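You operate a simulated robot arm through the tools that you are given. There is no shell and no other tool.

Carry out the task below with a simulated robot arm. There is one attempt and no reset: what you move stays moved.

## Task
Put things in order on the top of the workbench. At the end: the black cup from the top of the workbench stands where the yellow cap stood; the yellow cap from the top of the workbench stands where the white square reflector stood; the white square reflector from the top of the workbench stands on top of the beige block; the brown carton (marked "PLUGS") from the top of the workbench stands where the black cup stood; whatever was shut is shut again. Leave all else as you found it, and nothing knocked over.

The check looks at the end state, three seconds after you hand in, the way a careful person would. Anything else that was tipped, shoved, dropped, spilled or broken makes it a failure. A push-on lid holds only when it is set on centred and level and pressed home; a screw cap is set on level and turned clockwise until tight.

## Robot
A 6-joint arm with a two-finger parallel gripper, fixed in place. Base frame: the origin is on the floor under the middle of its stand, x ahead of it, y to its left, z up; the work surface is at about z = 0.86. Lengths are in m, angles in degrees, forces in N, time in s.
With the tool pointing down near the work surface it reaches from about 0.24 to 0.64 m from the base axis. Its first joint turns from -66.0 to 66.0 degrees. Payload 2.7 kg.
The TCP is the grasp point between the finger pads, 0.023 m short of the fingertips. In the tool frame z runs along the fingers and y along their closing line. Largest opening 0.094 m; finger width 0.038, thickness 0.01; the body of the gripper, 0.054 by 0.096 m, starts 0.039 m behind the TCP.
Orientation is that of the tool frame in the base frame, as a unit quaternion [x, y, z, w]. With the fingers straight down and closing along the base's y, the tool's x points along the base's -x, its y along +y and its z along -z.

## Interface
- The arm moves only by the tool play_rows. Its argument "rows" is a list of rows, each an object (a shift or turn left out is 0, a gripper value left out holds the last) with "delta_pos": the shift along the tool's x, y, z in m, a list of three; "rotation": the turn, a rotation vector about the tool's x, y, z in degrees, a list of three; "gripper": the finger opening in m, from 0 to 0.094. In form: [{"delta_pos": [x, y, z], "rotation": [rx, ry, rz], "gripper": gripper}, ...]. A call has 1 to 20 rows; each row is the pose to reach, as a shift and turn from the pose commanded when the call began, along the tool's axes at that moment. Each row takes 0.2 s and may step no farther than 0.05 m and 8.6 degrees from the row before; otherwise, or with a gripper value out of range, the whole call is refused. A pose out of reach is approached as far as the arm can. The call stops where the force on the tool passes 40 N (or 10 N more than at its start, if that is more) or the arm is blocked; 0.2 s more then pass. Each finger travels about 0.045 m/s and halts on what it meets, pressing with about 33 N; the grip force reading is that of the motor and also rises with nothing between the fingers. The clock runs only during rows and for 0.2 s after the last one: add rows that repeat a pose to give the fingers time. It gives the time, the measured TCP pose, the force on the tool (base axes), the opening and the grip force at its end, in the units of the frame above (readings bear some noise), with the torque about the TCP (base axes, N m) and any sound that the robot's microphone picked up.
- Cameras (640 x 400 px; columns grow to the right, rows downward): "scene" is fixed at [0.0577, -0.4214, 1.3975]; the picture's right is [0.90, -0.43, 0.00], its down [-0.27, -0.56, -0.78] and it looks along [0.34, 0.70, -0.63] (base axes); focal length 327 px, centre (320, 200). "wrist" rides on the gripper at [0.086, 0.016, -0.074] in the tool frame; the picture's right is [-0.18, 0.98, 0.00], its down [-0.58, -0.11, -0.81] and it looks along [-0.79, -0.15, 0.59] (tool axes); focal length 243 px, centre (320, 200).
- get_image(camera): a new picture of that camera. No time passes.
- point_at(camera, pixels): for up to 12 pixels [column, row] of the newest picture of that camera ("zoom" is the newest enlarged one), the place [x, y, z] in the base frame of the surface seen there, good to about 0.002 m. No time passes.
- close_up(camera, box): a new picture of the part [left, top, right, bottom] of that camera's present view, enlarged. No time passes.
- sign_off(): hands the job in; it is judged then, once.

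Open the gripper and draw the arm clear of the work before you hand the job in, unless the task says otherwise.

The tools are called after ">>>" as name(argument=value, ...) on one line, values as JSON. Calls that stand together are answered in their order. play_rows: Moves the arm, as the interface text tells. Its arguments: {"type":"object","properties":{"rows":{"type":"array"}},"required":["rows"]} The other tools are called the same way: get_image (camera) takes a picture; point_at (camera, pixels) gives the place of the surface under pixels of a picture; close_up (camera, box) takes an enlarged picture of a part of a camera's view; sign_off () hands the job in.

At the start:

```text
time_s: 0.0
position: [0.4225, 0.2267, 1.1225]
tool_rot: [0.0, 1.0, -0.001, 0.0]
ft_force: [-0.3, -0.2, 0.1]
ft_torque: [-0.03, 0.0, 0.0]
width: 0.0939
grip_force: 0.0
```

scene: 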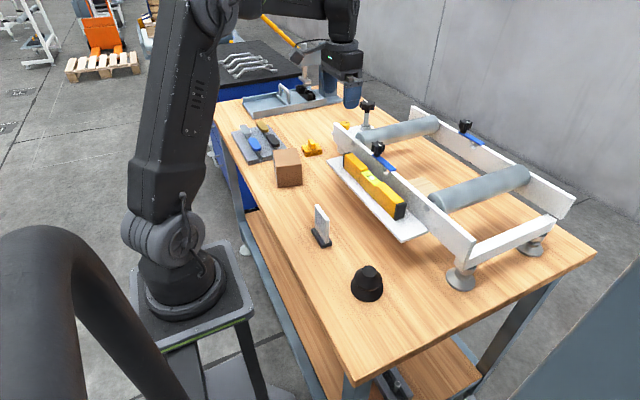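
wrist: 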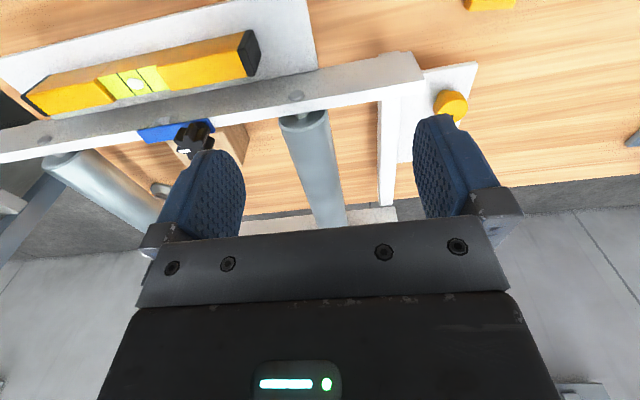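

I start by taking enlarged looks at the scene: the carton near (288,168), yellow object near (312,148), white reflector near (321,225), black cup near (367,283), and the rest.

>>> close_up(camera="scene", box=[220, 80, 380, 200])

>>> close_up(camera="scene", box=[280, 190, 440, 310])

>>> close_up(camera="scene", box=[320, 90, 580, 290])

```text
3.33 times, centred on (300, 140) of scene
```

zoom: 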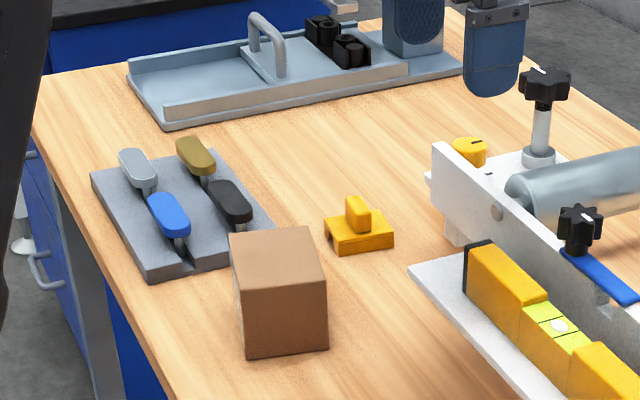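

```text
3.33 times, centred on (360, 250) of scene
```

zoom: 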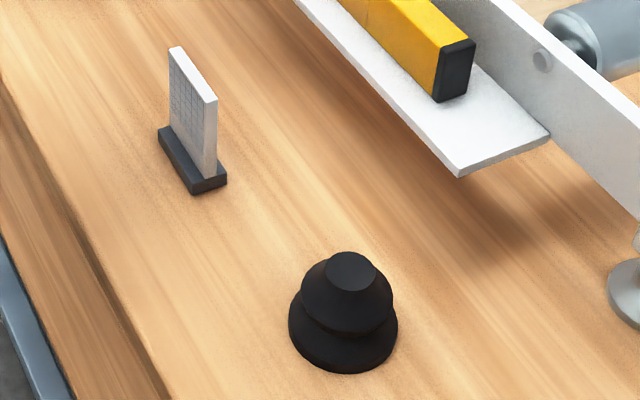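

```text
2.00 times, centred on (450, 190) of scene
```

zoom: 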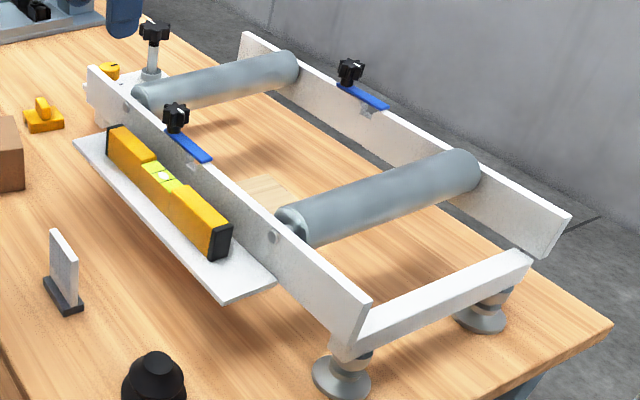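

The first zoom shows two yellow things: a square one with a handle at scene (312,148) and a round one at about (345,125) behind the frame. I look closer at both and at the beige thing inside the frame near (425,188).

>>> close_up(camera="scene", box=[296, 110, 376, 160])

>>> close_up(camera="wrist", box=[380, 0, 640, 160])

>>> close_up(camera="wrist", box=[120, 80, 320, 210])

>>> close_up(camera="scene", box=[380, 150, 500, 225])

```text
8.00 times, centred on (336, 135) of scene
```

zoom: 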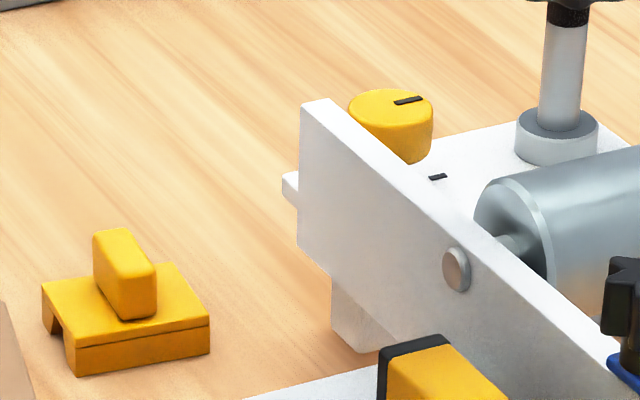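

```text
2.46 times, centred on (510, 80) of wrist
```

zoom: 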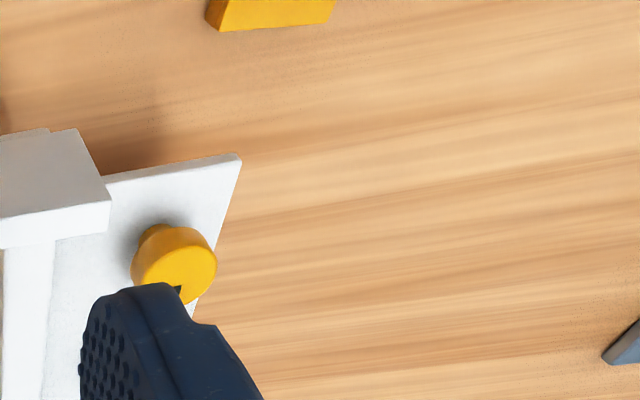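

```text
3.08 times, centred on (220, 145) of wrist
```

zoom: 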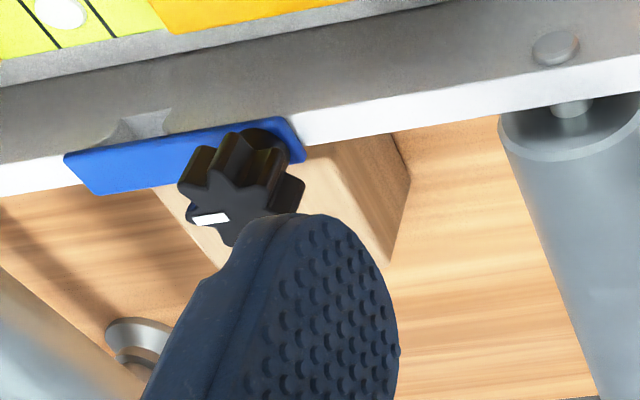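

```text
5.33 times, centred on (440, 188) of scene
```

zoom: 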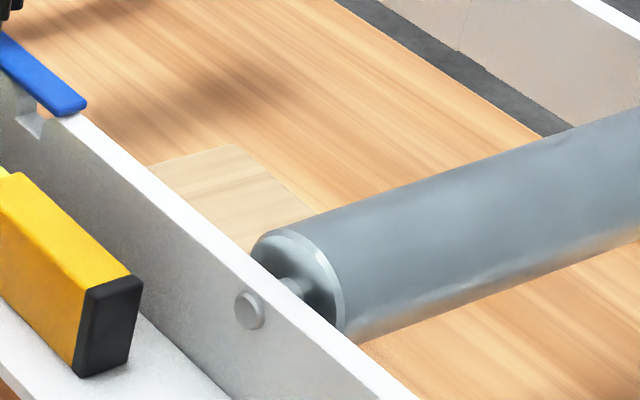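

The square yellow piece with the grip at scene (312,148) stands loose on the bench, whereas the round one sits on the fixture plate with index marks, so it is part of the fixture. I measure the surfaces of the loose objects now.

>>> get_image(camera="scene")

>>> close_up(camera="scene", box=[264, 120, 344, 200])

```text
taken
```

scene: 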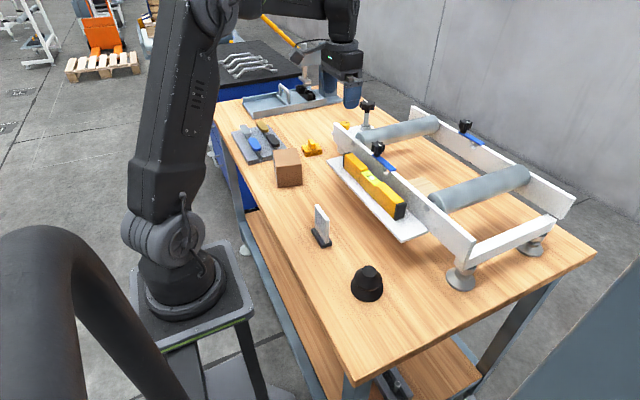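

```text
5.00 times, centred on (304, 160) of scene
```

zoom: 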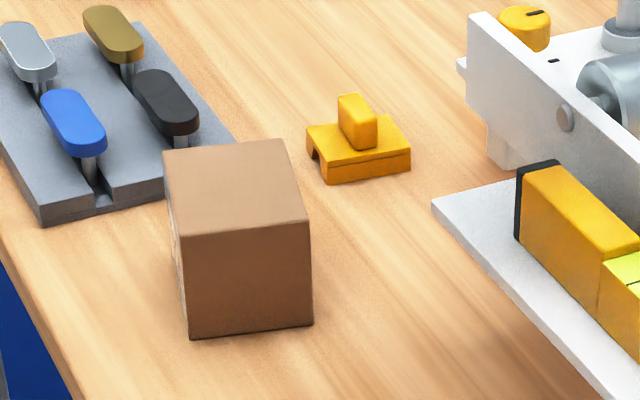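

The zoom shows the carton top corners at (165,153), (282,140), (308,220), (180,236) and base corners (190,334),(312,322); the cap slab at (306,128),(395,115),(410,152),(327,165), base (327,182),(410,168), grip top near (355,105). I measure these.

>>> point_at(camera="zoom", pixels=[[168, 156], [281, 143], [305, 218], [183, 233], [191, 330], [310, 319], [250, 190], [311, 129], [392, 118], [407, 151], [329, 163], [328, 178]])

>>> point_at(camera="zoom", pixels=[[408, 166], [340, 98], [358, 97], [375, 118], [355, 122], [357, 145], [375, 145], [310, 146], [317, 160], [322, 178], [420, 175], [240, 290]])

```text
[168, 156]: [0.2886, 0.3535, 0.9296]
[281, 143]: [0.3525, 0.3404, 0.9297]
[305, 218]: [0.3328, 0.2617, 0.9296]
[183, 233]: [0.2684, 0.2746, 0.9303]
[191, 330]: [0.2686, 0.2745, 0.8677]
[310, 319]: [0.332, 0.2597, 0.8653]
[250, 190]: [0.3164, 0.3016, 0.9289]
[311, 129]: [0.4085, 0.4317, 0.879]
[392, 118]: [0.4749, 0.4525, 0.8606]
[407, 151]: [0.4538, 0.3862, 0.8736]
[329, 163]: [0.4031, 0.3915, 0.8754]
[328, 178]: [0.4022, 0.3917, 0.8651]
```

```text
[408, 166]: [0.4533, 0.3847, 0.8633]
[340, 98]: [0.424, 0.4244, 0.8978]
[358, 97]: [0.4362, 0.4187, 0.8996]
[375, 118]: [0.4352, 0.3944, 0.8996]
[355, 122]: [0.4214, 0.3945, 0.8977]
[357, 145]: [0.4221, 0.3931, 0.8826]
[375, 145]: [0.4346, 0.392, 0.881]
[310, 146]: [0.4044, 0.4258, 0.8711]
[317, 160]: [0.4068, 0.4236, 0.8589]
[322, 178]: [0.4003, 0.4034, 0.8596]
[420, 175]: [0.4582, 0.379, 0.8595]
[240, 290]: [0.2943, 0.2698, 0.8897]
```

Carton is about 0.066 x 0.080 x 0.07 m centred near (0.310, 0.307); the cap is centred near (0.43, 0.41) with a thin grip on top. Now I zoom the reflector and the black cup to measure them.

>>> close_up(camera="scene", box=[296, 195, 396, 310])

```text
3.48 times, centred on (346, 252) of scene
```

zoom: 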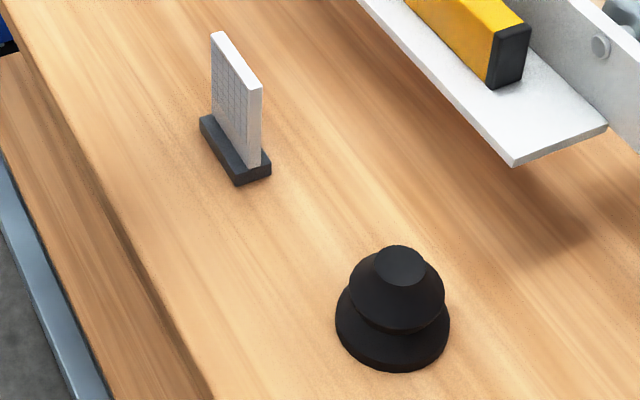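

In this zoom the reflector base runs (200,120)-(237,185)-(270,170), its panel top (212,33)-(250,88)-(262,85), and the cup's top disc is at (400,266), with its base rim around (340,320)-(392,370)-(449,320). I measure them.

>>> point_at(camera="zoom", pixels=[[202, 120], [237, 176], [269, 168], [238, 183], [269, 175], [214, 35], [222, 34], [250, 87], [260, 87], [247, 164], [259, 162], [220, 115]])

>>> point_at(camera="zoom", pixels=[[400, 266], [400, 249], [380, 265], [421, 265], [400, 284], [352, 290], [443, 290], [395, 328], [338, 320], [447, 320], [392, 366], [392, 345]])

>>> point_at(camera="scene", pixels=[[418, 182], [425, 180], [430, 186], [415, 187], [436, 192], [440, 210], [470, 193], [384, 128], [378, 148], [418, 200], [403, 190], [350, 130]])

```text
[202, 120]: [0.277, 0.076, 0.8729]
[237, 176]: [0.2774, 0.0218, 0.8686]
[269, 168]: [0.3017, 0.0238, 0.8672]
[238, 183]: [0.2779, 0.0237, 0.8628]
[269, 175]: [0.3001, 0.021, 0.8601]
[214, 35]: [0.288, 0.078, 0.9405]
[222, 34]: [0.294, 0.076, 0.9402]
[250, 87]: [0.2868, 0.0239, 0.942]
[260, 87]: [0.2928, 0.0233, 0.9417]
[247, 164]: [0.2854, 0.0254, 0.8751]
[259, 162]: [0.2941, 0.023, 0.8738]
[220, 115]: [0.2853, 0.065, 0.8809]
```

```text
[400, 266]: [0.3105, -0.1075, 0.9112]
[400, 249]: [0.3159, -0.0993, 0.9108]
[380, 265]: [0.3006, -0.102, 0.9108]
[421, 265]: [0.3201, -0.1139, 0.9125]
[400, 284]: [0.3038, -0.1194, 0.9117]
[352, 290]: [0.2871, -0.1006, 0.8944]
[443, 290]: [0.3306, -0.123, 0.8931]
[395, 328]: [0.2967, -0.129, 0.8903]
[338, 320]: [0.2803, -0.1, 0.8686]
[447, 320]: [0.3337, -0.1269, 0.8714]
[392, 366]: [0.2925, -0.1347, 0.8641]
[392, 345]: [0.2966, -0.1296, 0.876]
```

```text
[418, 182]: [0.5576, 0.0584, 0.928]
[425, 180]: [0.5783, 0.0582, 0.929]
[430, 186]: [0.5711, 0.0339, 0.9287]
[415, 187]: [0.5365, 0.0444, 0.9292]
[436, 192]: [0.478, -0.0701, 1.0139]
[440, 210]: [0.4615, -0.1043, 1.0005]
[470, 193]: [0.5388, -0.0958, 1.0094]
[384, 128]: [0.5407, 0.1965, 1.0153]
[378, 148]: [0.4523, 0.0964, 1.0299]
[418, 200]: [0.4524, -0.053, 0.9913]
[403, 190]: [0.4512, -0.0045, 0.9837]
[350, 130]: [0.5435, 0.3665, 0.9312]
```

The reflector is about 0.025 x 0.055 at the base and 0.08 tall at (0.289, 0.05); the cup axis is near (0.311, -0.109), top z 0.912; the beige block top is at z 0.929 inside the frame. I raise the arm and shift it toward the base so the wrist camera can see the block from above.

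>>> play_rows(rows=[{"delta_pos": [0, 0, -0.04]}, {"delta_pos": [0.01, 0, -0.08]}, {"delta_pos": [0.03, -0.04, -0.1]}, {"delta_pos": [0.05, -0.08, -0.1]}, {"delta_pos": [0.07, -0.12, -0.1]}, {"delta_pos": [0.09, -0.16, -0.1]}, {"delta_pos": [0.0925, -0.177, -0.1]}])

>>> get_image(camera="wrist")

>>> get_image(camera="scene")

```text
time_s: 1.6
position: [0.3283, 0.0495, 1.2211]
tool_rot: [-0.001, 1.0, 0.001, 0.0]
ft_force: [-0.1, -1.0, 0.3]
ft_torque: [0.01, -0.01, -0.03]
width: 0.0937
grip_force: 0.1
```

```text
taken
```

wrist: 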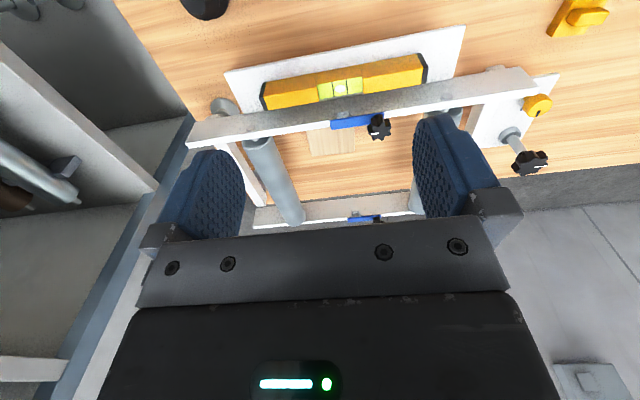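

```text
taken
```

scene: 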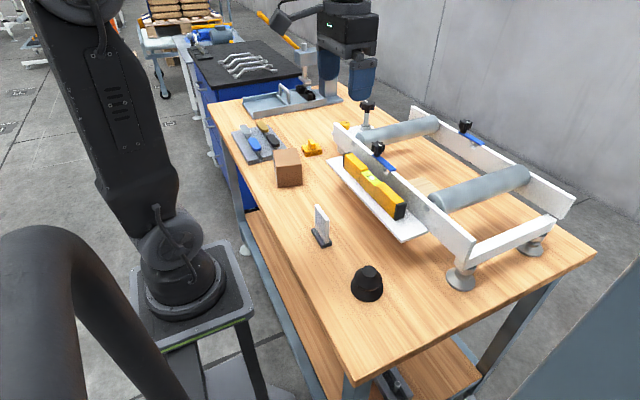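

The wrist view now shows the block between the rail and rollers near (332,142). I zoom in and measure the block, rail, rollers and knobs.

>>> close_up(camera="wrist", box=[240, 70, 440, 230])

```text
2.50 times, centred on (340, 150) of wrist
```

zoom: 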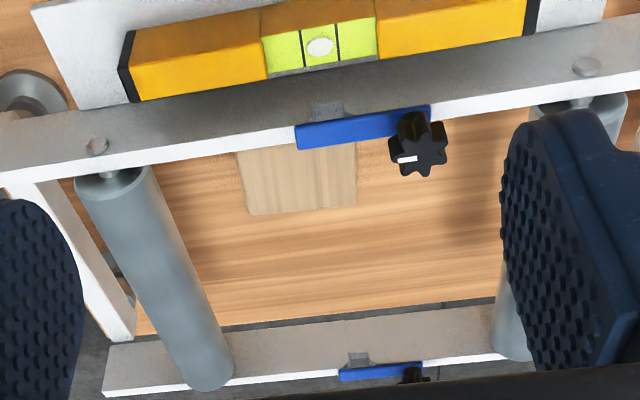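

Block top's far corners are at zoom (250,212) and (355,206), its near part disappears behind the rail at (240,155)-(355,145). I measure these and the knob, rail and roller.

>>> point_at(camera="zoom", pixels=[[252, 211], [353, 204], [300, 180], [243, 157], [353, 148], [247, 185], [355, 175], [420, 145], [350, 135], [350, 110], [250, 140], [165, 240]])

>>> point_at(camera="wrist", pixels=[[340, 88], [262, 98], [425, 65], [225, 75], [465, 28], [537, 105], [510, 130], [530, 160], [575, 17], [590, 17], [204, 5], [350, 215]])

```text
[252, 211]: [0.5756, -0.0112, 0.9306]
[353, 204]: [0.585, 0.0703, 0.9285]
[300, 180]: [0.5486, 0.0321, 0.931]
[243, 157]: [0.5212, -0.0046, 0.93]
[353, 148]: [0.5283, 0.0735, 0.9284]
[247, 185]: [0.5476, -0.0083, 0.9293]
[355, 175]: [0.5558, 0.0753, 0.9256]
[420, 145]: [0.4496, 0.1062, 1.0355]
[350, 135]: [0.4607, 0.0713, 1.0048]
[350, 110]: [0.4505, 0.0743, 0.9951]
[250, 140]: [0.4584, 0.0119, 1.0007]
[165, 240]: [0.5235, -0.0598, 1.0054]
```

```text
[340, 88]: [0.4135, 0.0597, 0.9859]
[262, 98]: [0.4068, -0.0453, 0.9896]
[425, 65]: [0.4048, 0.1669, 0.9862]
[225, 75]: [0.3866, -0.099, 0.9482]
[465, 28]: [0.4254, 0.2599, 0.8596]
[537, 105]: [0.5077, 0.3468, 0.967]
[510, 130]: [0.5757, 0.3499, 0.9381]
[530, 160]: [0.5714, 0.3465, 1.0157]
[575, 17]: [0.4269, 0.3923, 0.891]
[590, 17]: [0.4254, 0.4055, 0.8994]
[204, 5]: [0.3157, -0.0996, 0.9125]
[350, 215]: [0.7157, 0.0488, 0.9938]
```

The rail's top is at z≈1.005 at x≈0.46, the block spans y -0.01..0.075 with far edge x≈0.58; its near edge is still hidden. I move the tool forward and slightly up to see the near edge.

>>> play_rows(rows=[{"delta_pos": [-0.04, 0, -0.01]}, {"delta_pos": [-0.08, 0, -0.02]}, {"delta_pos": [-0.12, 0, -0.03]}, {"delta_pos": [-0.14, 0, -0.03]}])

>>> get_image(camera="wrist")

>>> close_up(camera="wrist", box=[240, 0, 440, 125])

```text
time_s: 2.6
position: [0.469, 0.0489, 1.25]
tool_rot: [0.0, 1.0, 0.0, 0.001]
ft_force: [0.2, -0.8, -0.3]
ft_torque: [0.0, 0.02, 0.01]
width: 0.094
grip_force: 0.1
```

```text
taken
```

wrist: 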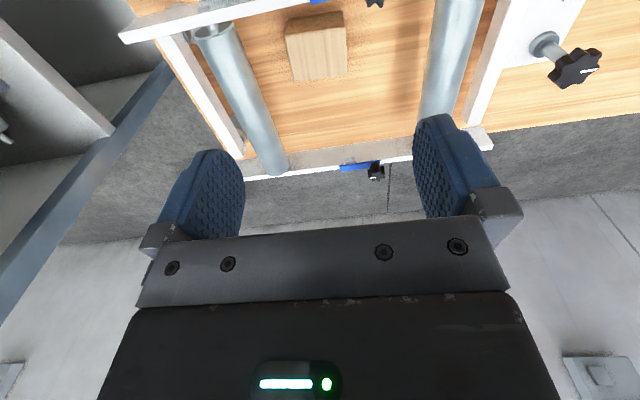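

```text
3.20 times, centred on (340, 62) of wrist
```

zoom: 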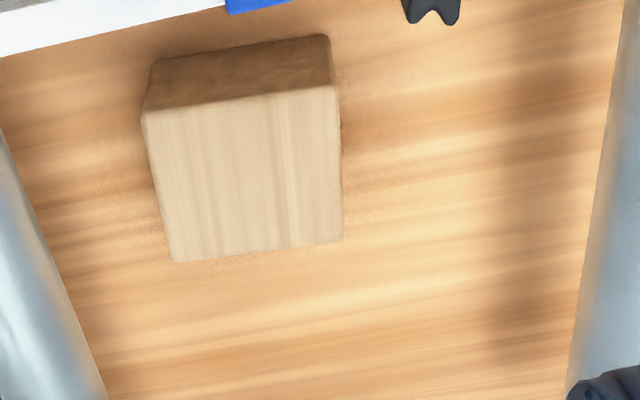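

The whole block is now visible: top corners in the zoom near (143,112), (338,87), (343,240), (172,260). I measure these, the base edge, and the neighbouring rollers.

>>> point_at(camera="zoom", pixels=[[149, 115], [334, 91], [339, 237], [176, 257], [245, 175], [152, 64], [325, 40], [20, 180], [600, 180], [50, 350], [430, 12], [30, 40]])

>>> point_at(camera="wrist", pixels=[[240, 90], [450, 60], [205, 40], [560, 68], [550, 45], [500, 110], [375, 172], [350, 155], [300, 160]])

```text
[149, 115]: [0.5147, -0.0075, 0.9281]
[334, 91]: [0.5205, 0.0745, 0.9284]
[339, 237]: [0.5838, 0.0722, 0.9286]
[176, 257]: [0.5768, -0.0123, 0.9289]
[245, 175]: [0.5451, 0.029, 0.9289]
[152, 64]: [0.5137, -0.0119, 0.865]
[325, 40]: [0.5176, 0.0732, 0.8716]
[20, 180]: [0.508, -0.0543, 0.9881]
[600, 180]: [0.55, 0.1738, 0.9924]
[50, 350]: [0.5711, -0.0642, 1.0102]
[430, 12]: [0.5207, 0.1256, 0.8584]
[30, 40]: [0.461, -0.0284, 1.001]
```

```text
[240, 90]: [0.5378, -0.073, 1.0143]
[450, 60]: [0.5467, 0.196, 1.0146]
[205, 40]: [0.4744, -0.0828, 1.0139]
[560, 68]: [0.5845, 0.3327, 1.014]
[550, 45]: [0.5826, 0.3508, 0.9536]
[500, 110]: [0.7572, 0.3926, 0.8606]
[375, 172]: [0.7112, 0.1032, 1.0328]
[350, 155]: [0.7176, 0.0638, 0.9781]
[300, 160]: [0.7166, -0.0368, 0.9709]
```

The beige block top is centred at about (0.549, 0.032), 0.066 x 0.084, z 0.929, turned about 4°. I now move back above the reflector and turn the tool +90° about its z so the fingers close along base x, across the thin panel.

>>> play_rows(rows=[{"delta_pos": [0.016, 0, 0], "rotation": [0, 0, 8.2]}, {"delta_pos": [0.032, 0, 0], "rotation": [0, 0, 16.4]}, {"delta_pos": [0.048, 0, 0], "rotation": [0, 0, 24.6]}, {"delta_pos": [0.064, 0, 0], "rotation": [0, 0, 32.8]}, {"delta_pos": [0.08, 0, 0], "rotation": [0, 0, 41.0]}, {"delta_pos": [0.096, 0, 0.01], "rotation": [0, 0, 49.2]}, {"delta_pos": [0.112, 0, 0.02], "rotation": [0, 0, 57.4]}, {"delta_pos": [0.128, 0, 0.03], "rotation": [0, 0, 65.6]}, {"delta_pos": [0.144, 0, 0.04], "rotation": [0, 0, 73.8]}, {"delta_pos": [0.16, 0, 0.05], "rotation": [0, 0, 82.0]}, {"delta_pos": [0.179, 0.001, 0.06], "rotation": [0, 0, 90.0]}, {"delta_pos": [0.179, 0.001, 0.1], "rotation": [0, 0, 90.0]}, {"delta_pos": [0.179, 0.001, 0.1], "rotation": [0, 0, 90.0]}])

>>> get_image(camera="wrist")

>>> get_image(camera="scene")

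```text
time_s: 5.4
position: [0.2915, 0.0507, 1.1521]
tool_rot: [0.707, 0.708, -0.001, 0.0]
ft_force: [0.1, 0.5, -0.3]
ft_torque: [0.04, -0.02, 0.04]
width: 0.094
grip_force: 0.0
```

```text
taken
```

wrist: 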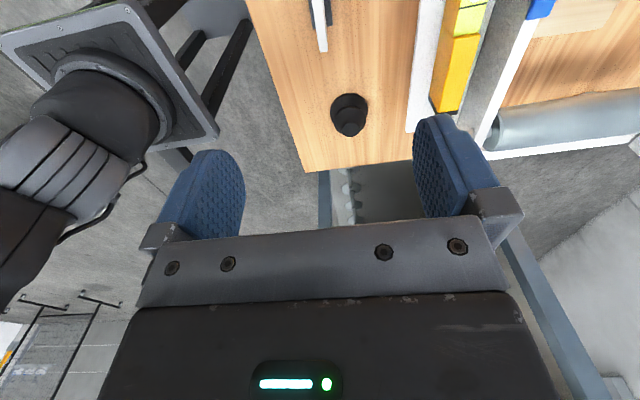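

```text
taken
```

scene: 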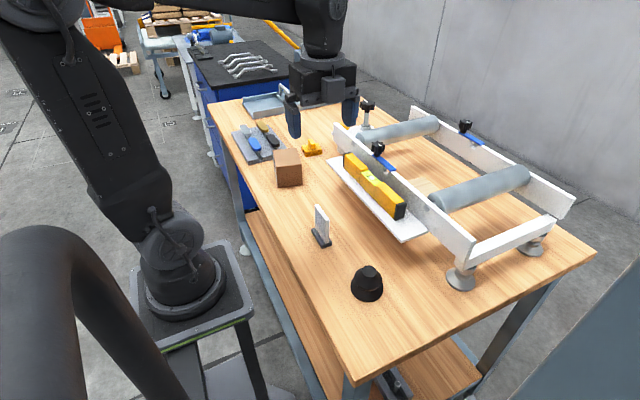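

The turn worked; the reflector shows at wrist (318,25) between the fingers and the cup at (349,115). I take close-ups of both to refine their places.

>>> close_up(camera="wrist", box=[290, 0, 390, 60])

>>> point_at(camera="zoom", pixels=[[160, 20], [185, 310], [205, 325], [230, 325], [215, 200], [195, 200]])

>>> close_up(camera="wrist", box=[310, 80, 390, 145])

```text
6.40 times, centred on (340, 30) of wrist
```

zoom: 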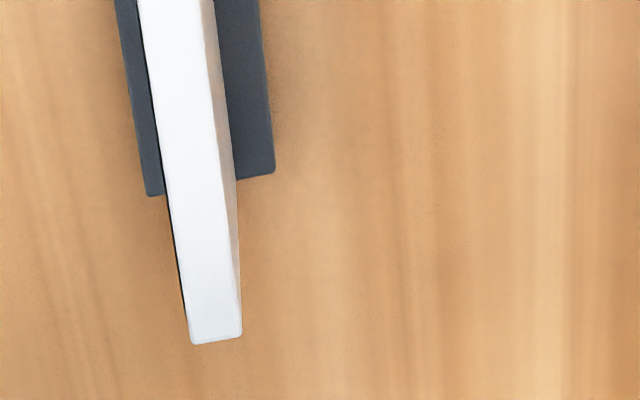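

```text
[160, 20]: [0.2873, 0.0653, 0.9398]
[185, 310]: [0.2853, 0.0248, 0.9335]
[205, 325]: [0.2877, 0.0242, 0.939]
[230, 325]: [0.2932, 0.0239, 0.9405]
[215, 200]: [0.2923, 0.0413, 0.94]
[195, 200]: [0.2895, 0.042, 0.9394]
```

```text
6.15 times, centred on (350, 112) of wrist
```

zoom: 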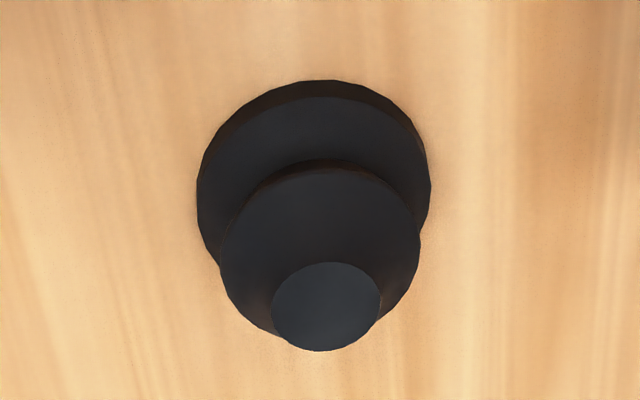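

The panel centre is x≈0.2895, y≈0.050. I measure the cup from this zoom: top disc centre (326,307), base rim left (200,190), right (428,190), back (320,83).

>>> point_at(camera="zoom", pixels=[[326, 307], [276, 307], [376, 307], [326, 267], [326, 347], [202, 190], [427, 190], [320, 88], [320, 130], [320, 165], [224, 250], [416, 240]])

```text
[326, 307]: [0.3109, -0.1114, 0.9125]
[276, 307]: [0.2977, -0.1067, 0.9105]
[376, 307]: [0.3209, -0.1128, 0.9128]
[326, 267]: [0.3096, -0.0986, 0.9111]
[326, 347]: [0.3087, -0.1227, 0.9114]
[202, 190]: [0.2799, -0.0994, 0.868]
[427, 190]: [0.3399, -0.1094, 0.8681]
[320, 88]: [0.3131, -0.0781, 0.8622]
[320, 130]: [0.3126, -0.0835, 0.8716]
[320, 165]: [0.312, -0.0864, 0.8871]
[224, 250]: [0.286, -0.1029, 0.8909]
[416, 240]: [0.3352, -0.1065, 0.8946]
```

The cup axis is at (0.310, -0.109) with base radius 0.031. The tool is aligned over the reflector; I lower to z = 0.92 with open fingers and a small shift in x.

>>> play_rows(rows=[{"delta_pos": [0, -0.0015, 0.045]}, {"delta_pos": [0, -0.0015, 0.09]}, {"delta_pos": [0, -0.0015, 0.135]}, {"delta_pos": [0, -0.0015, 0.175]}, {"delta_pos": [0, -0.0015, 0.21]}, {"delta_pos": [0, -0.0015, 0.2325]}, {"delta_pos": [0, -0.0015, 0.2325]}])

>>> get_image(camera="scene")

>>> close_up(camera="scene", box=[260, 160, 380, 260])

```text
time_s: 7.0
position: [0.288, 0.0516, 0.9185]
tool_rot: [0.707, 0.707, -0.001, 0.0]
ft_force: [-0.2, 1.0, 0.0]
ft_torque: [0.0, 0.0, 0.01]
width: 0.0942
grip_force: 0.0
```

```text
taken
```

scene: 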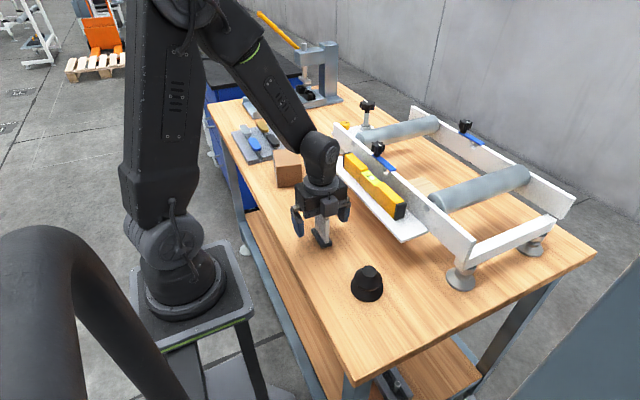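

```text
4.00 times, centred on (320, 210) of scene
```

zoom: 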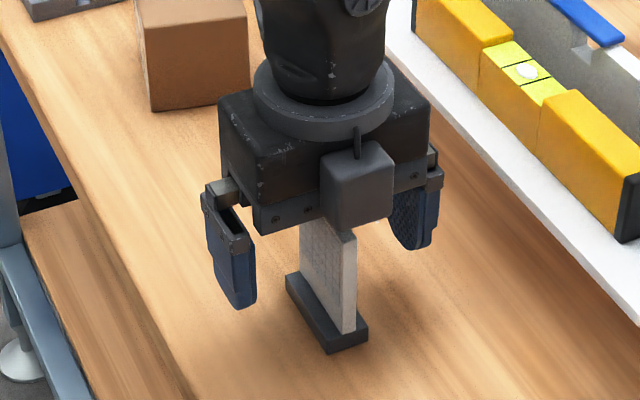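

The panel stands between the fingers and the tool reads no contact. I close the fingers on it.

>>> play_rows(rows=[{"gripper": 0.0}, {"gripper": 0.0}, {"gripper": 0.0}, {"gripper": 0.0}, {"gripper": 0.0}, {"gripper": 0.0}, {"gripper": 0.0}, {"gripper": 0.0}])

>>> close_up(camera="scene", box=[260, 160, 380, 260])

```text
time_s: 8.8
position: [0.2888, 0.052, 0.9198]
tool_rot: [0.707, 0.707, 0.0, 0.0]
ft_force: [1.3, -0.2, 1.2]
ft_torque: [0.02, -0.02, 0.0]
width: 0.0084
grip_force: 33.1
```

```text
4.00 times, centred on (320, 210) of scene
```

zoom: 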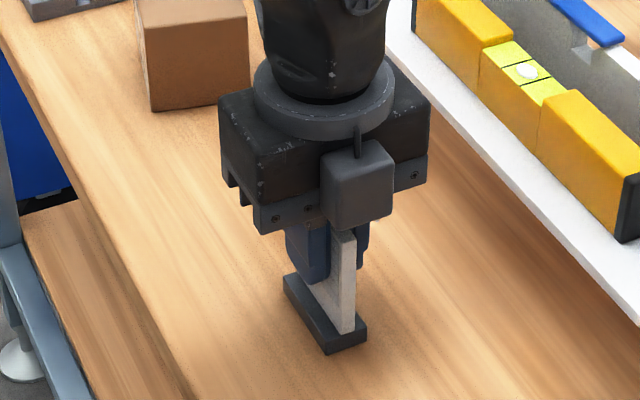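

Gripped with width 0.0084 and 33 N. I lift straight up to about z = 1.16 and check.

>>> play_rows(rows=[{"delta_pos": [0, 0, -0.01]}, {"delta_pos": [0, 0, -0.03]}, {"delta_pos": [0, 0, -0.07]}, {"delta_pos": [0, 0, -0.11]}, {"delta_pos": [0, 0, -0.15]}, {"delta_pos": [0, 0, -0.19]}, {"delta_pos": [0, 0, -0.22]}, {"delta_pos": [0, 0, -0.24]}])

>>> get_image(camera="scene")

>>> get_image(camera="wrist")

```text
time_s: 10.6
position: [0.2892, 0.0523, 1.1592]
tool_rot: [0.707, 0.707, 0.0, 0.0]
ft_force: [-0.5, -0.1, -0.4]
ft_torque: [0.01, 0.01, 0.0]
width: 0.0082
grip_force: 32.8
```

```text
taken
```

scene: 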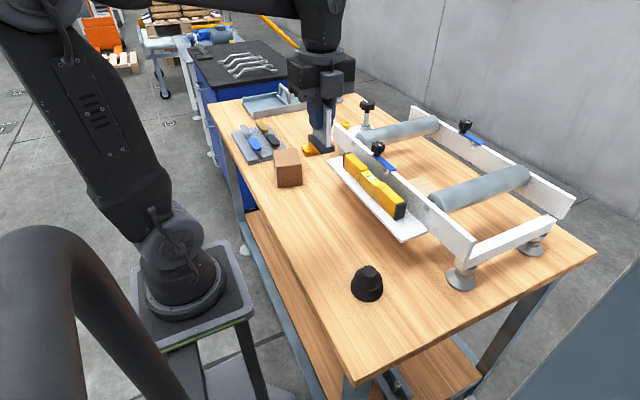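

```text
taken
```

wrist: 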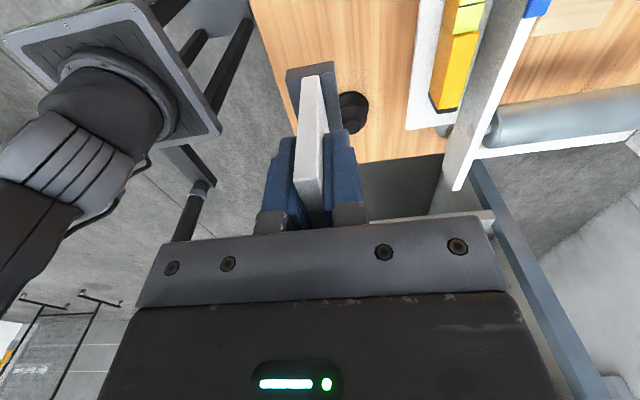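

The reflector hangs upright in the fingers. I traverse at this height to above the block at (0.549, 0.033).

>>> play_rows(rows=[{"delta_pos": [-0.003, 0.043, 0]}, {"delta_pos": [-0.006, 0.086, 0]}, {"delta_pos": [-0.009, 0.129, 0]}, {"delta_pos": [-0.012, 0.172, 0]}, {"delta_pos": [-0.015, 0.215, 0]}, {"delta_pos": [-0.018, 0.2595, 0]}, {"delta_pos": [-0.018, 0.2595, 0.04]}, {"delta_pos": [-0.018, 0.2595, 0.08]}, {"delta_pos": [-0.018, 0.2595, 0.08]}])

>>> get_image(camera="scene")

>>> get_image(camera="wrist")

```text
time_s: 12.6
position: [0.549, 0.0356, 1.0788]
tool_rot: [0.707, 0.707, 0.0, 0.0]
ft_force: [-0.9, 0.7, -0.6]
ft_torque: [-0.03, -0.01, 0.01]
width: 0.0082
grip_force: 32.9
```

```text
taken
```

scene: 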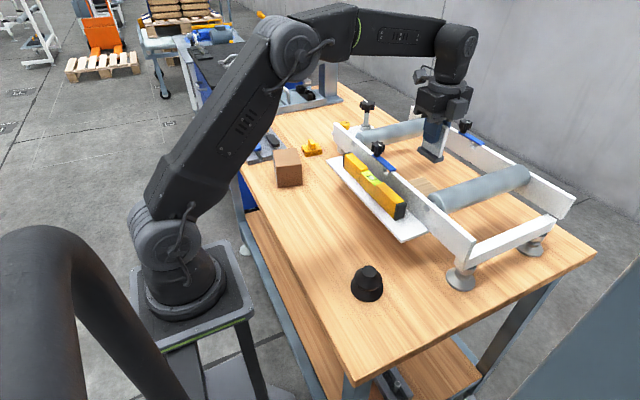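

```text
taken
```

wrist: 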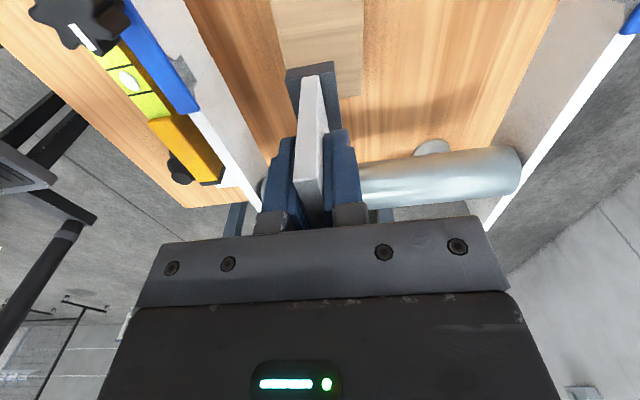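

Pose reads (0.549, 0.0356, 1.079), with the block beneath. I lower to about 5 mm above the expected contact height (TCP ≈ 0.9895), checking the view on the way.

>>> play_rows(rows=[{"delta_pos": [-0.002, 0, 0.03]}, {"delta_pos": [-0.002, 0, 0.06]}, {"delta_pos": [-0.002, 0, 0.08]}, {"delta_pos": [-0.002, 0, 0.085]}, {"delta_pos": [-0.002, 0, 0.085]}])

>>> close_up(camera="scene", box=[380, 110, 500, 220])

>>> get_image(camera="wrist")

```text
time_s: 13.8
position: [0.5491, 0.0303, 0.9943]
tool_rot: [0.707, 0.708, 0.0, 0.0]
ft_force: [0.6, 0.7, -1.6]
ft_torque: [-0.01, -0.02, -0.02]
width: 0.0086
grip_force: 32.9
```

```text
3.64 times, centred on (440, 165) of scene
```

zoom: 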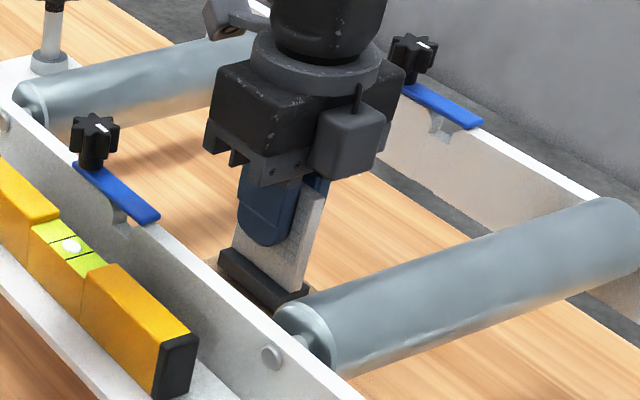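

```text
taken
```

wrist: 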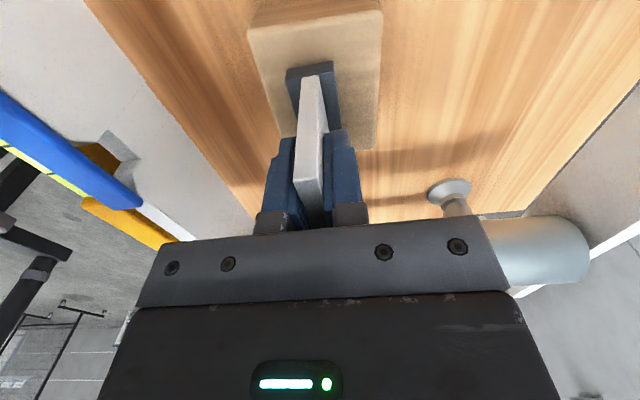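

The reflector is centred over the block. I lower in fine steps until contact shows in the force.

>>> play_rows(rows=[{"delta_pos": [0, 0, 0.0015]}, {"delta_pos": [0, 0, 0.003]}, {"delta_pos": [0, 0, 0.004]}, {"delta_pos": [0, 0, 0.0045]}, {"delta_pos": [0, 0, 0.0045]}])

```text
time_s: 15.0
position: [0.549, 0.0304, 0.9903]
tool_rot: [0.707, 0.707, -0.001, 0.0]
ft_force: [-0.3, 1.1, -0.5]
ft_torque: [-0.03, -0.02, -0.01]
width: 0.0087
grip_force: 33.7
```

No contact yet at z ≈ 0.990. I continue with 0.5 mm steps.

>>> play_rows(rows=[{"delta_pos": [0, 0, 0.0005]}, {"delta_pos": [0, 0, 0.001]}, {"delta_pos": [0, 0, 0.001]}])

>>> close_up(camera="scene", box=[410, 150, 480, 210])

```text
time_s: 15.8
position: [0.5483, 0.0303, 0.9904]
tool_rot: [0.706, 0.708, 0.0, 0.0]
ft_force: [-1.1, -0.9, 1.4]
ft_torque: [0.01, 0.06, 0.03]
width: 0.0084
grip_force: 33.3
```

```text
6.67 times, centred on (445, 180) of scene
```

zoom: 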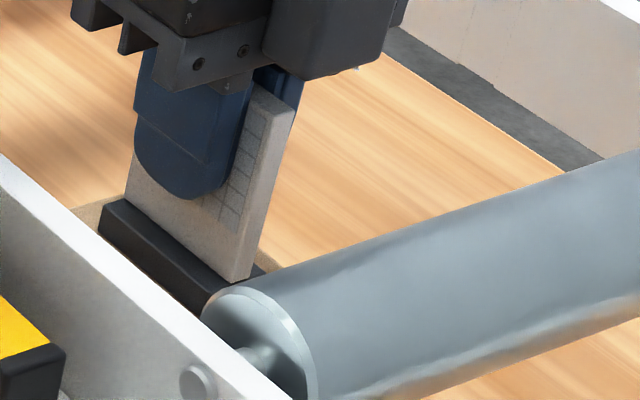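

Force is still near noise (1.4 N). I go down a little further in 0.5 mm steps.

>>> play_rows(rows=[{"delta_pos": [0, 0, 0.0005]}, {"delta_pos": [0, 0, 0.0005]}])

>>> play_rows(rows=[{"delta_pos": [0, 0, 0.0005]}, {"delta_pos": [0, 0, 0.0005]}])

```text
time_s: 16.4
position: [0.549, 0.0304, 0.99]
tool_rot: [0.707, 0.708, 0.0, 0.0]
ft_force: [-0.1, -2.4, 4.2]
ft_torque: [-0.06, 0.02, 0.02]
width: 0.0086
grip_force: 33.5
```

```text
time_s: 17.0
position: [0.5497, 0.0313, 0.9894]
tool_rot: [0.707, 0.707, 0.001, 0.001]
ft_force: [1.6, -1.9, 5.0]
ft_torque: [-0.11, -0.01, 0.03]
width: 0.0084
grip_force: 32.9
```

Contact is made (5 N up). I open the fingers to 0.04 m and check before lifting.

>>> play_rows(rows=[{"gripper": 0.012}, {"gripper": 0.02}, {"gripper": 0.04}, {"gripper": 0.04}, {"gripper": 0.04}])

>>> close_up(camera="scene", box=[410, 150, 480, 210])

>>> get_image(camera="wrist")

```text
time_s: 18.2
position: [0.5496, 0.0299, 0.9883]
tool_rot: [0.707, 0.707, 0.0, 0.0]
ft_force: [-0.8, 0.1, 0.0]
ft_torque: [0.01, -0.03, -0.02]
width: 0.0402
grip_force: 0.1
```

```text
6.67 times, centred on (445, 180) of scene
```

zoom: 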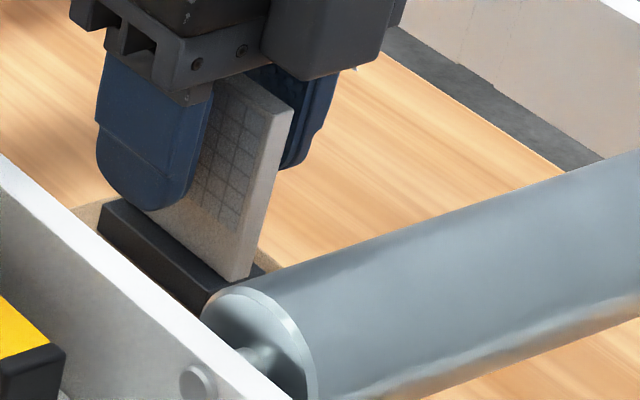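

```text
taken
```

wrist: 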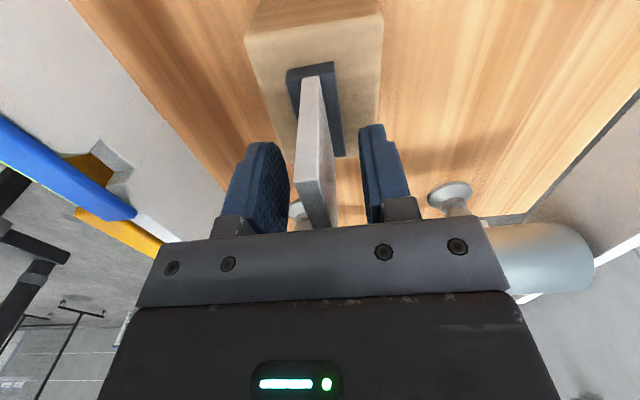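

The reflector stands free on the block. I lift straight up, well clear of the frame.

>>> play_rows(rows=[{"delta_pos": [0, 0, -0.02]}, {"delta_pos": [0, 0, -0.05]}, {"delta_pos": [0, 0, -0.09]}, {"delta_pos": [0, 0, -0.13]}, {"delta_pos": [0, 0, -0.17]}, {"delta_pos": [0, 0, -0.21]}])

>>> get_image(camera="scene")

>>> get_image(camera="wrist")

>>> close_up(camera="scene", box=[390, 130, 480, 210])

```text
time_s: 19.6
position: [0.5484, 0.0287, 1.1985]
tool_rot: [0.707, 0.707, -0.001, 0.0]
ft_force: [1.0, -0.9, -0.2]
ft_torque: [0.03, -0.02, 0.01]
width: 0.0398
grip_force: 0.1
```

```text
taken
```

scene: 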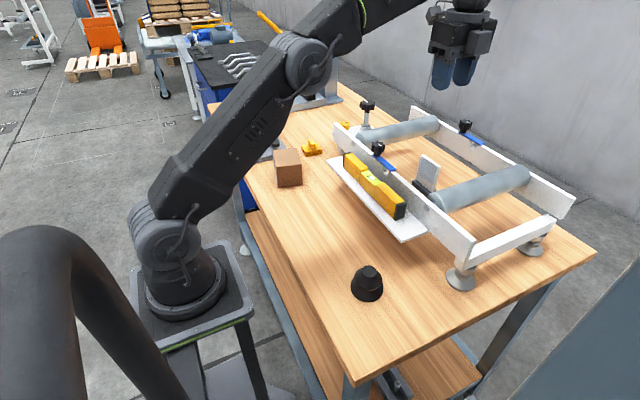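

```text
taken
```

wrist: 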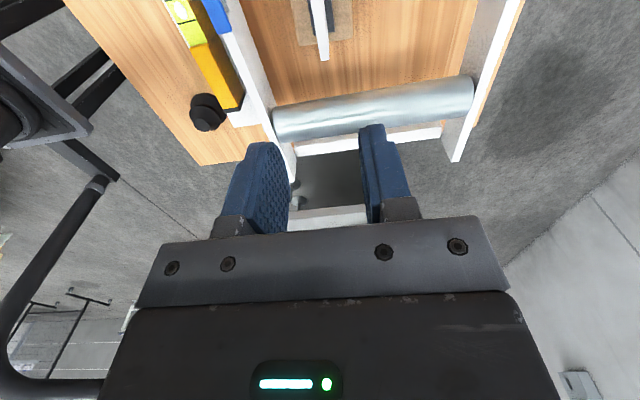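

```text
5.00 times, centred on (435, 170) of scene
```

zoom: 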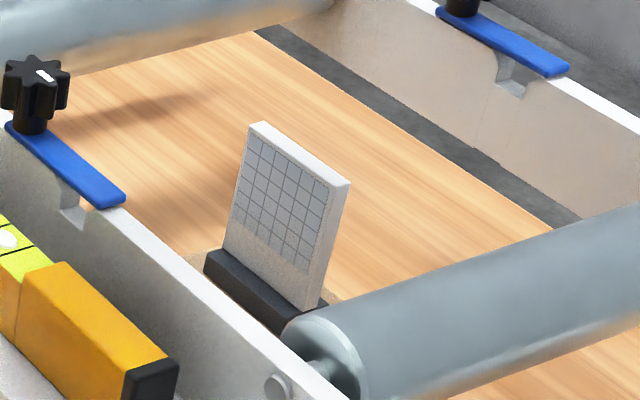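

The reflector stands upright on the block. Next is the yellow cap: I traverse at height to a viewing pose near it while turning the tool back by -84° so the fingers close roughly along base y, aligned with the slab.

>>> play_rows(rows=[{"delta_pos": [0.034, -0.0135, 0], "rotation": [0, 0, -7.6], "gripper": 0.094}, {"delta_pos": [0.068, -0.027, 0], "rotation": [0, 0, -15.2]}, {"delta_pos": [0.102, -0.0405, 0], "rotation": [0, 0, -22.8]}, {"delta_pos": [0.136, -0.054, 0], "rotation": [0, 0, -30.4]}, {"delta_pos": [0.17, -0.0675, 0], "rotation": [0, 0, -38.0]}, {"delta_pos": [0.204, -0.081, 0], "rotation": [0, 0, -45.6]}, {"delta_pos": [0.238, -0.0945, 0], "rotation": [0, 0, -53.2]}, {"delta_pos": [0.272, -0.108, 0], "rotation": [0, 0, -60.8]}, {"delta_pos": [0.306, -0.1215, 0], "rotation": [0, 0, -68.4]}, {"delta_pos": [0.34, -0.135, 0], "rotation": [0, 0, -76.0]}, {"delta_pos": [0.37, -0.149, 0.02], "rotation": [0, 0, -84.0]}, {"delta_pos": [0.37, -0.149, 0.05], "rotation": [0, 0, -84.0]}, {"delta_pos": [0.37, -0.149, 0.05], "rotation": [0, 0, -84.0]}])

>>> get_image(camera="wrist")

>>> get_image(camera="scene")

```text
time_s: 22.4
position: [0.4007, 0.3992, 1.1494]
tool_rot: [0.052, 0.999, 0.0, 0.0]
ft_force: [0.1, 0.7, -0.7]
ft_torque: [0.01, 0.0, 0.0]
width: 0.0941
grip_force: 0.1
```

```text
taken
```

wrist: 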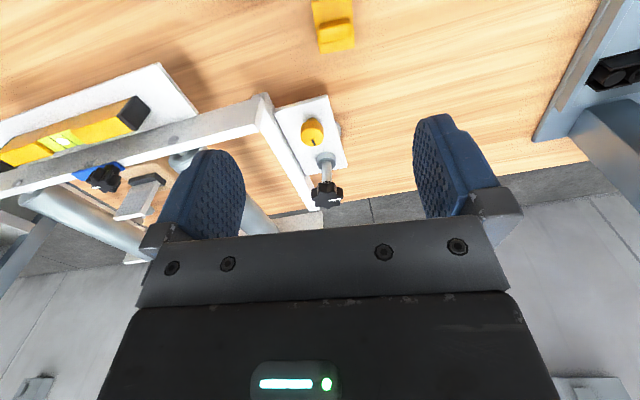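

```text
taken
```

scene: 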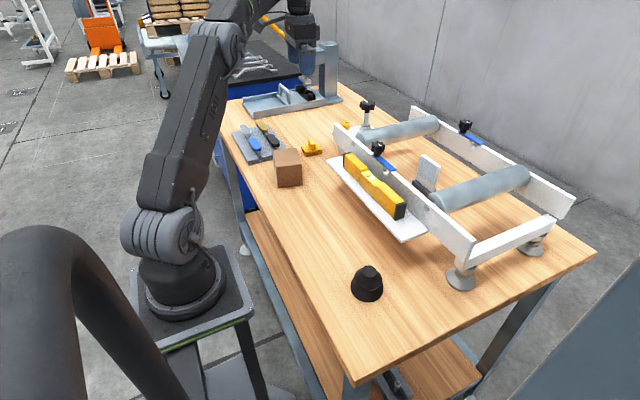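

The cap shows at wrist (333,27). I zoom in on it to measure the slab corners and the orientation.

>>> close_up(camera="wrist", box=[290, 0, 380, 60])

>>> close_up(camera="wrist", box=[260, 80, 360, 220])

```text
6.67 times, centred on (335, 30) of wrist
```

zoom: 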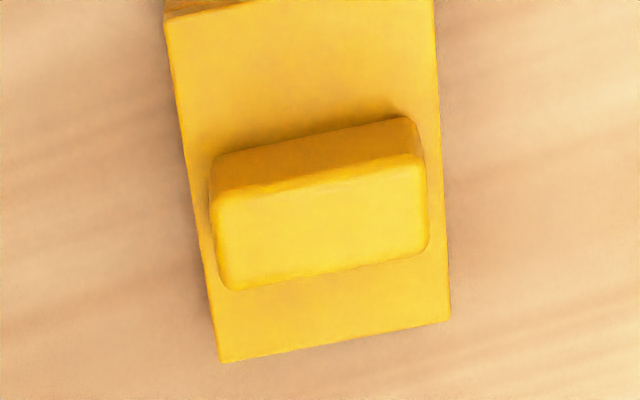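

```text
2.86 times, centred on (310, 150) of wrist
```

zoom: 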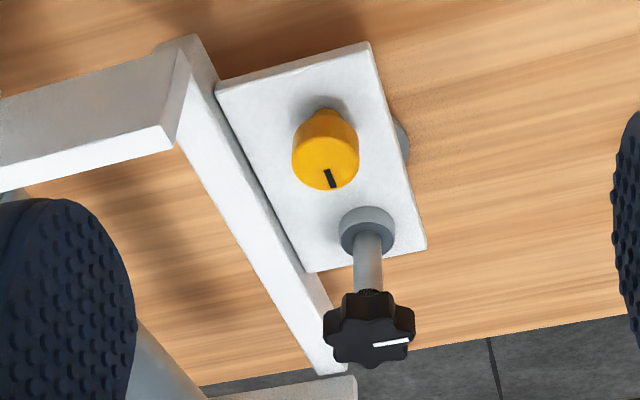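

The round yellow piece is a pointer knob on the frame's plate, so the square one is the cap. I zoom on the cap again and read its corners.

>>> close_up(camera="wrist", box=[290, 0, 380, 60])

>>> point_at(camera="zoom", pixels=[[170, 22], [222, 357], [446, 318], [434, 8], [200, 200], [437, 180], [230, 283], [425, 245], [415, 160], [218, 195], [225, 165], [410, 125]])

```text
6.67 times, centred on (335, 30) of wrist
```

zoom: 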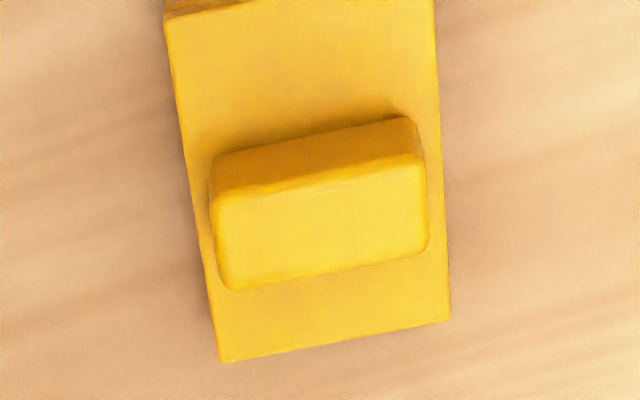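

```text
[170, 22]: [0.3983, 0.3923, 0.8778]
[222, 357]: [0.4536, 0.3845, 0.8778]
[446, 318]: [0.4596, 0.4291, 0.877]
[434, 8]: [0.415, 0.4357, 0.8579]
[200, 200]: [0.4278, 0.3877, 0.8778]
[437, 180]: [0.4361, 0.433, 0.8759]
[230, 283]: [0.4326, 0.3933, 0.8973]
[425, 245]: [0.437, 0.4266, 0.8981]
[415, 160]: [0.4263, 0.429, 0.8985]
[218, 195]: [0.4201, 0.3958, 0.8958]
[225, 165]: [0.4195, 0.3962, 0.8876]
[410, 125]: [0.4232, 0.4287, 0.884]
```

The slab measures 0.056 x 0.045 m, centred at (0.429, 0.411), turned 8° clockwise. I move over it with a further 1.8° turn and descend part way to z ≈ 0.945.

>>> play_rows(rows=[{"delta_pos": [-0.0278, 0.013, 0.02], "rotation": [0, 0, 1.8]}, {"delta_pos": [-0.0278, 0.013, 0.065], "rotation": [0, 0, 1.8]}, {"delta_pos": [-0.0278, 0.013, 0.11], "rotation": [0, 0, 1.8]}, {"delta_pos": [-0.0278, 0.013, 0.155], "rotation": [0, 0, 1.8]}, {"delta_pos": [-0.0278, 0.013, 0.19], "rotation": [0, 0, 1.8]}, {"delta_pos": [-0.0278, 0.013, 0.2035], "rotation": [0, 0, 1.8]}, {"delta_pos": [-0.0278, 0.013, 0.2035], "rotation": [0, 0, 1.8]}])

>>> get_image(camera="wrist")

>>> close_up(camera="scene", box=[250, 90, 370, 190])

```text
time_s: 24.0
position: [0.428, 0.4125, 0.944]
tool_rot: [0.068, 0.998, 0.0, 0.0]
ft_force: [-0.1, 0.1, -0.2]
ft_torque: [0.02, -0.02, 0.01]
width: 0.0941
grip_force: 0.0
```

```text
taken
```

wrist: 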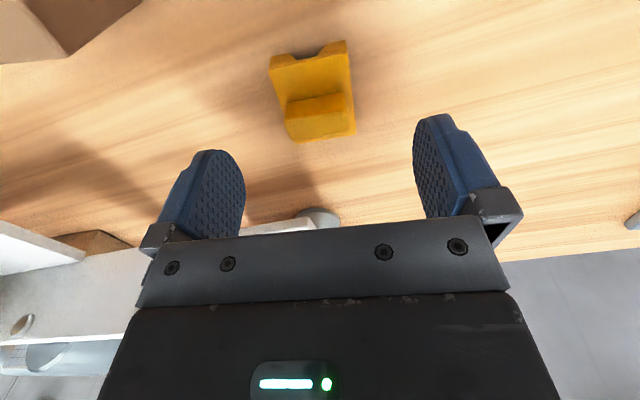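

```text
4.00 times, centred on (310, 140) of scene
```

zoom: 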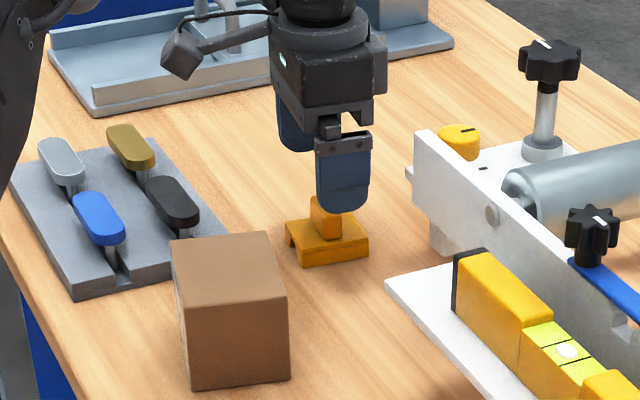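

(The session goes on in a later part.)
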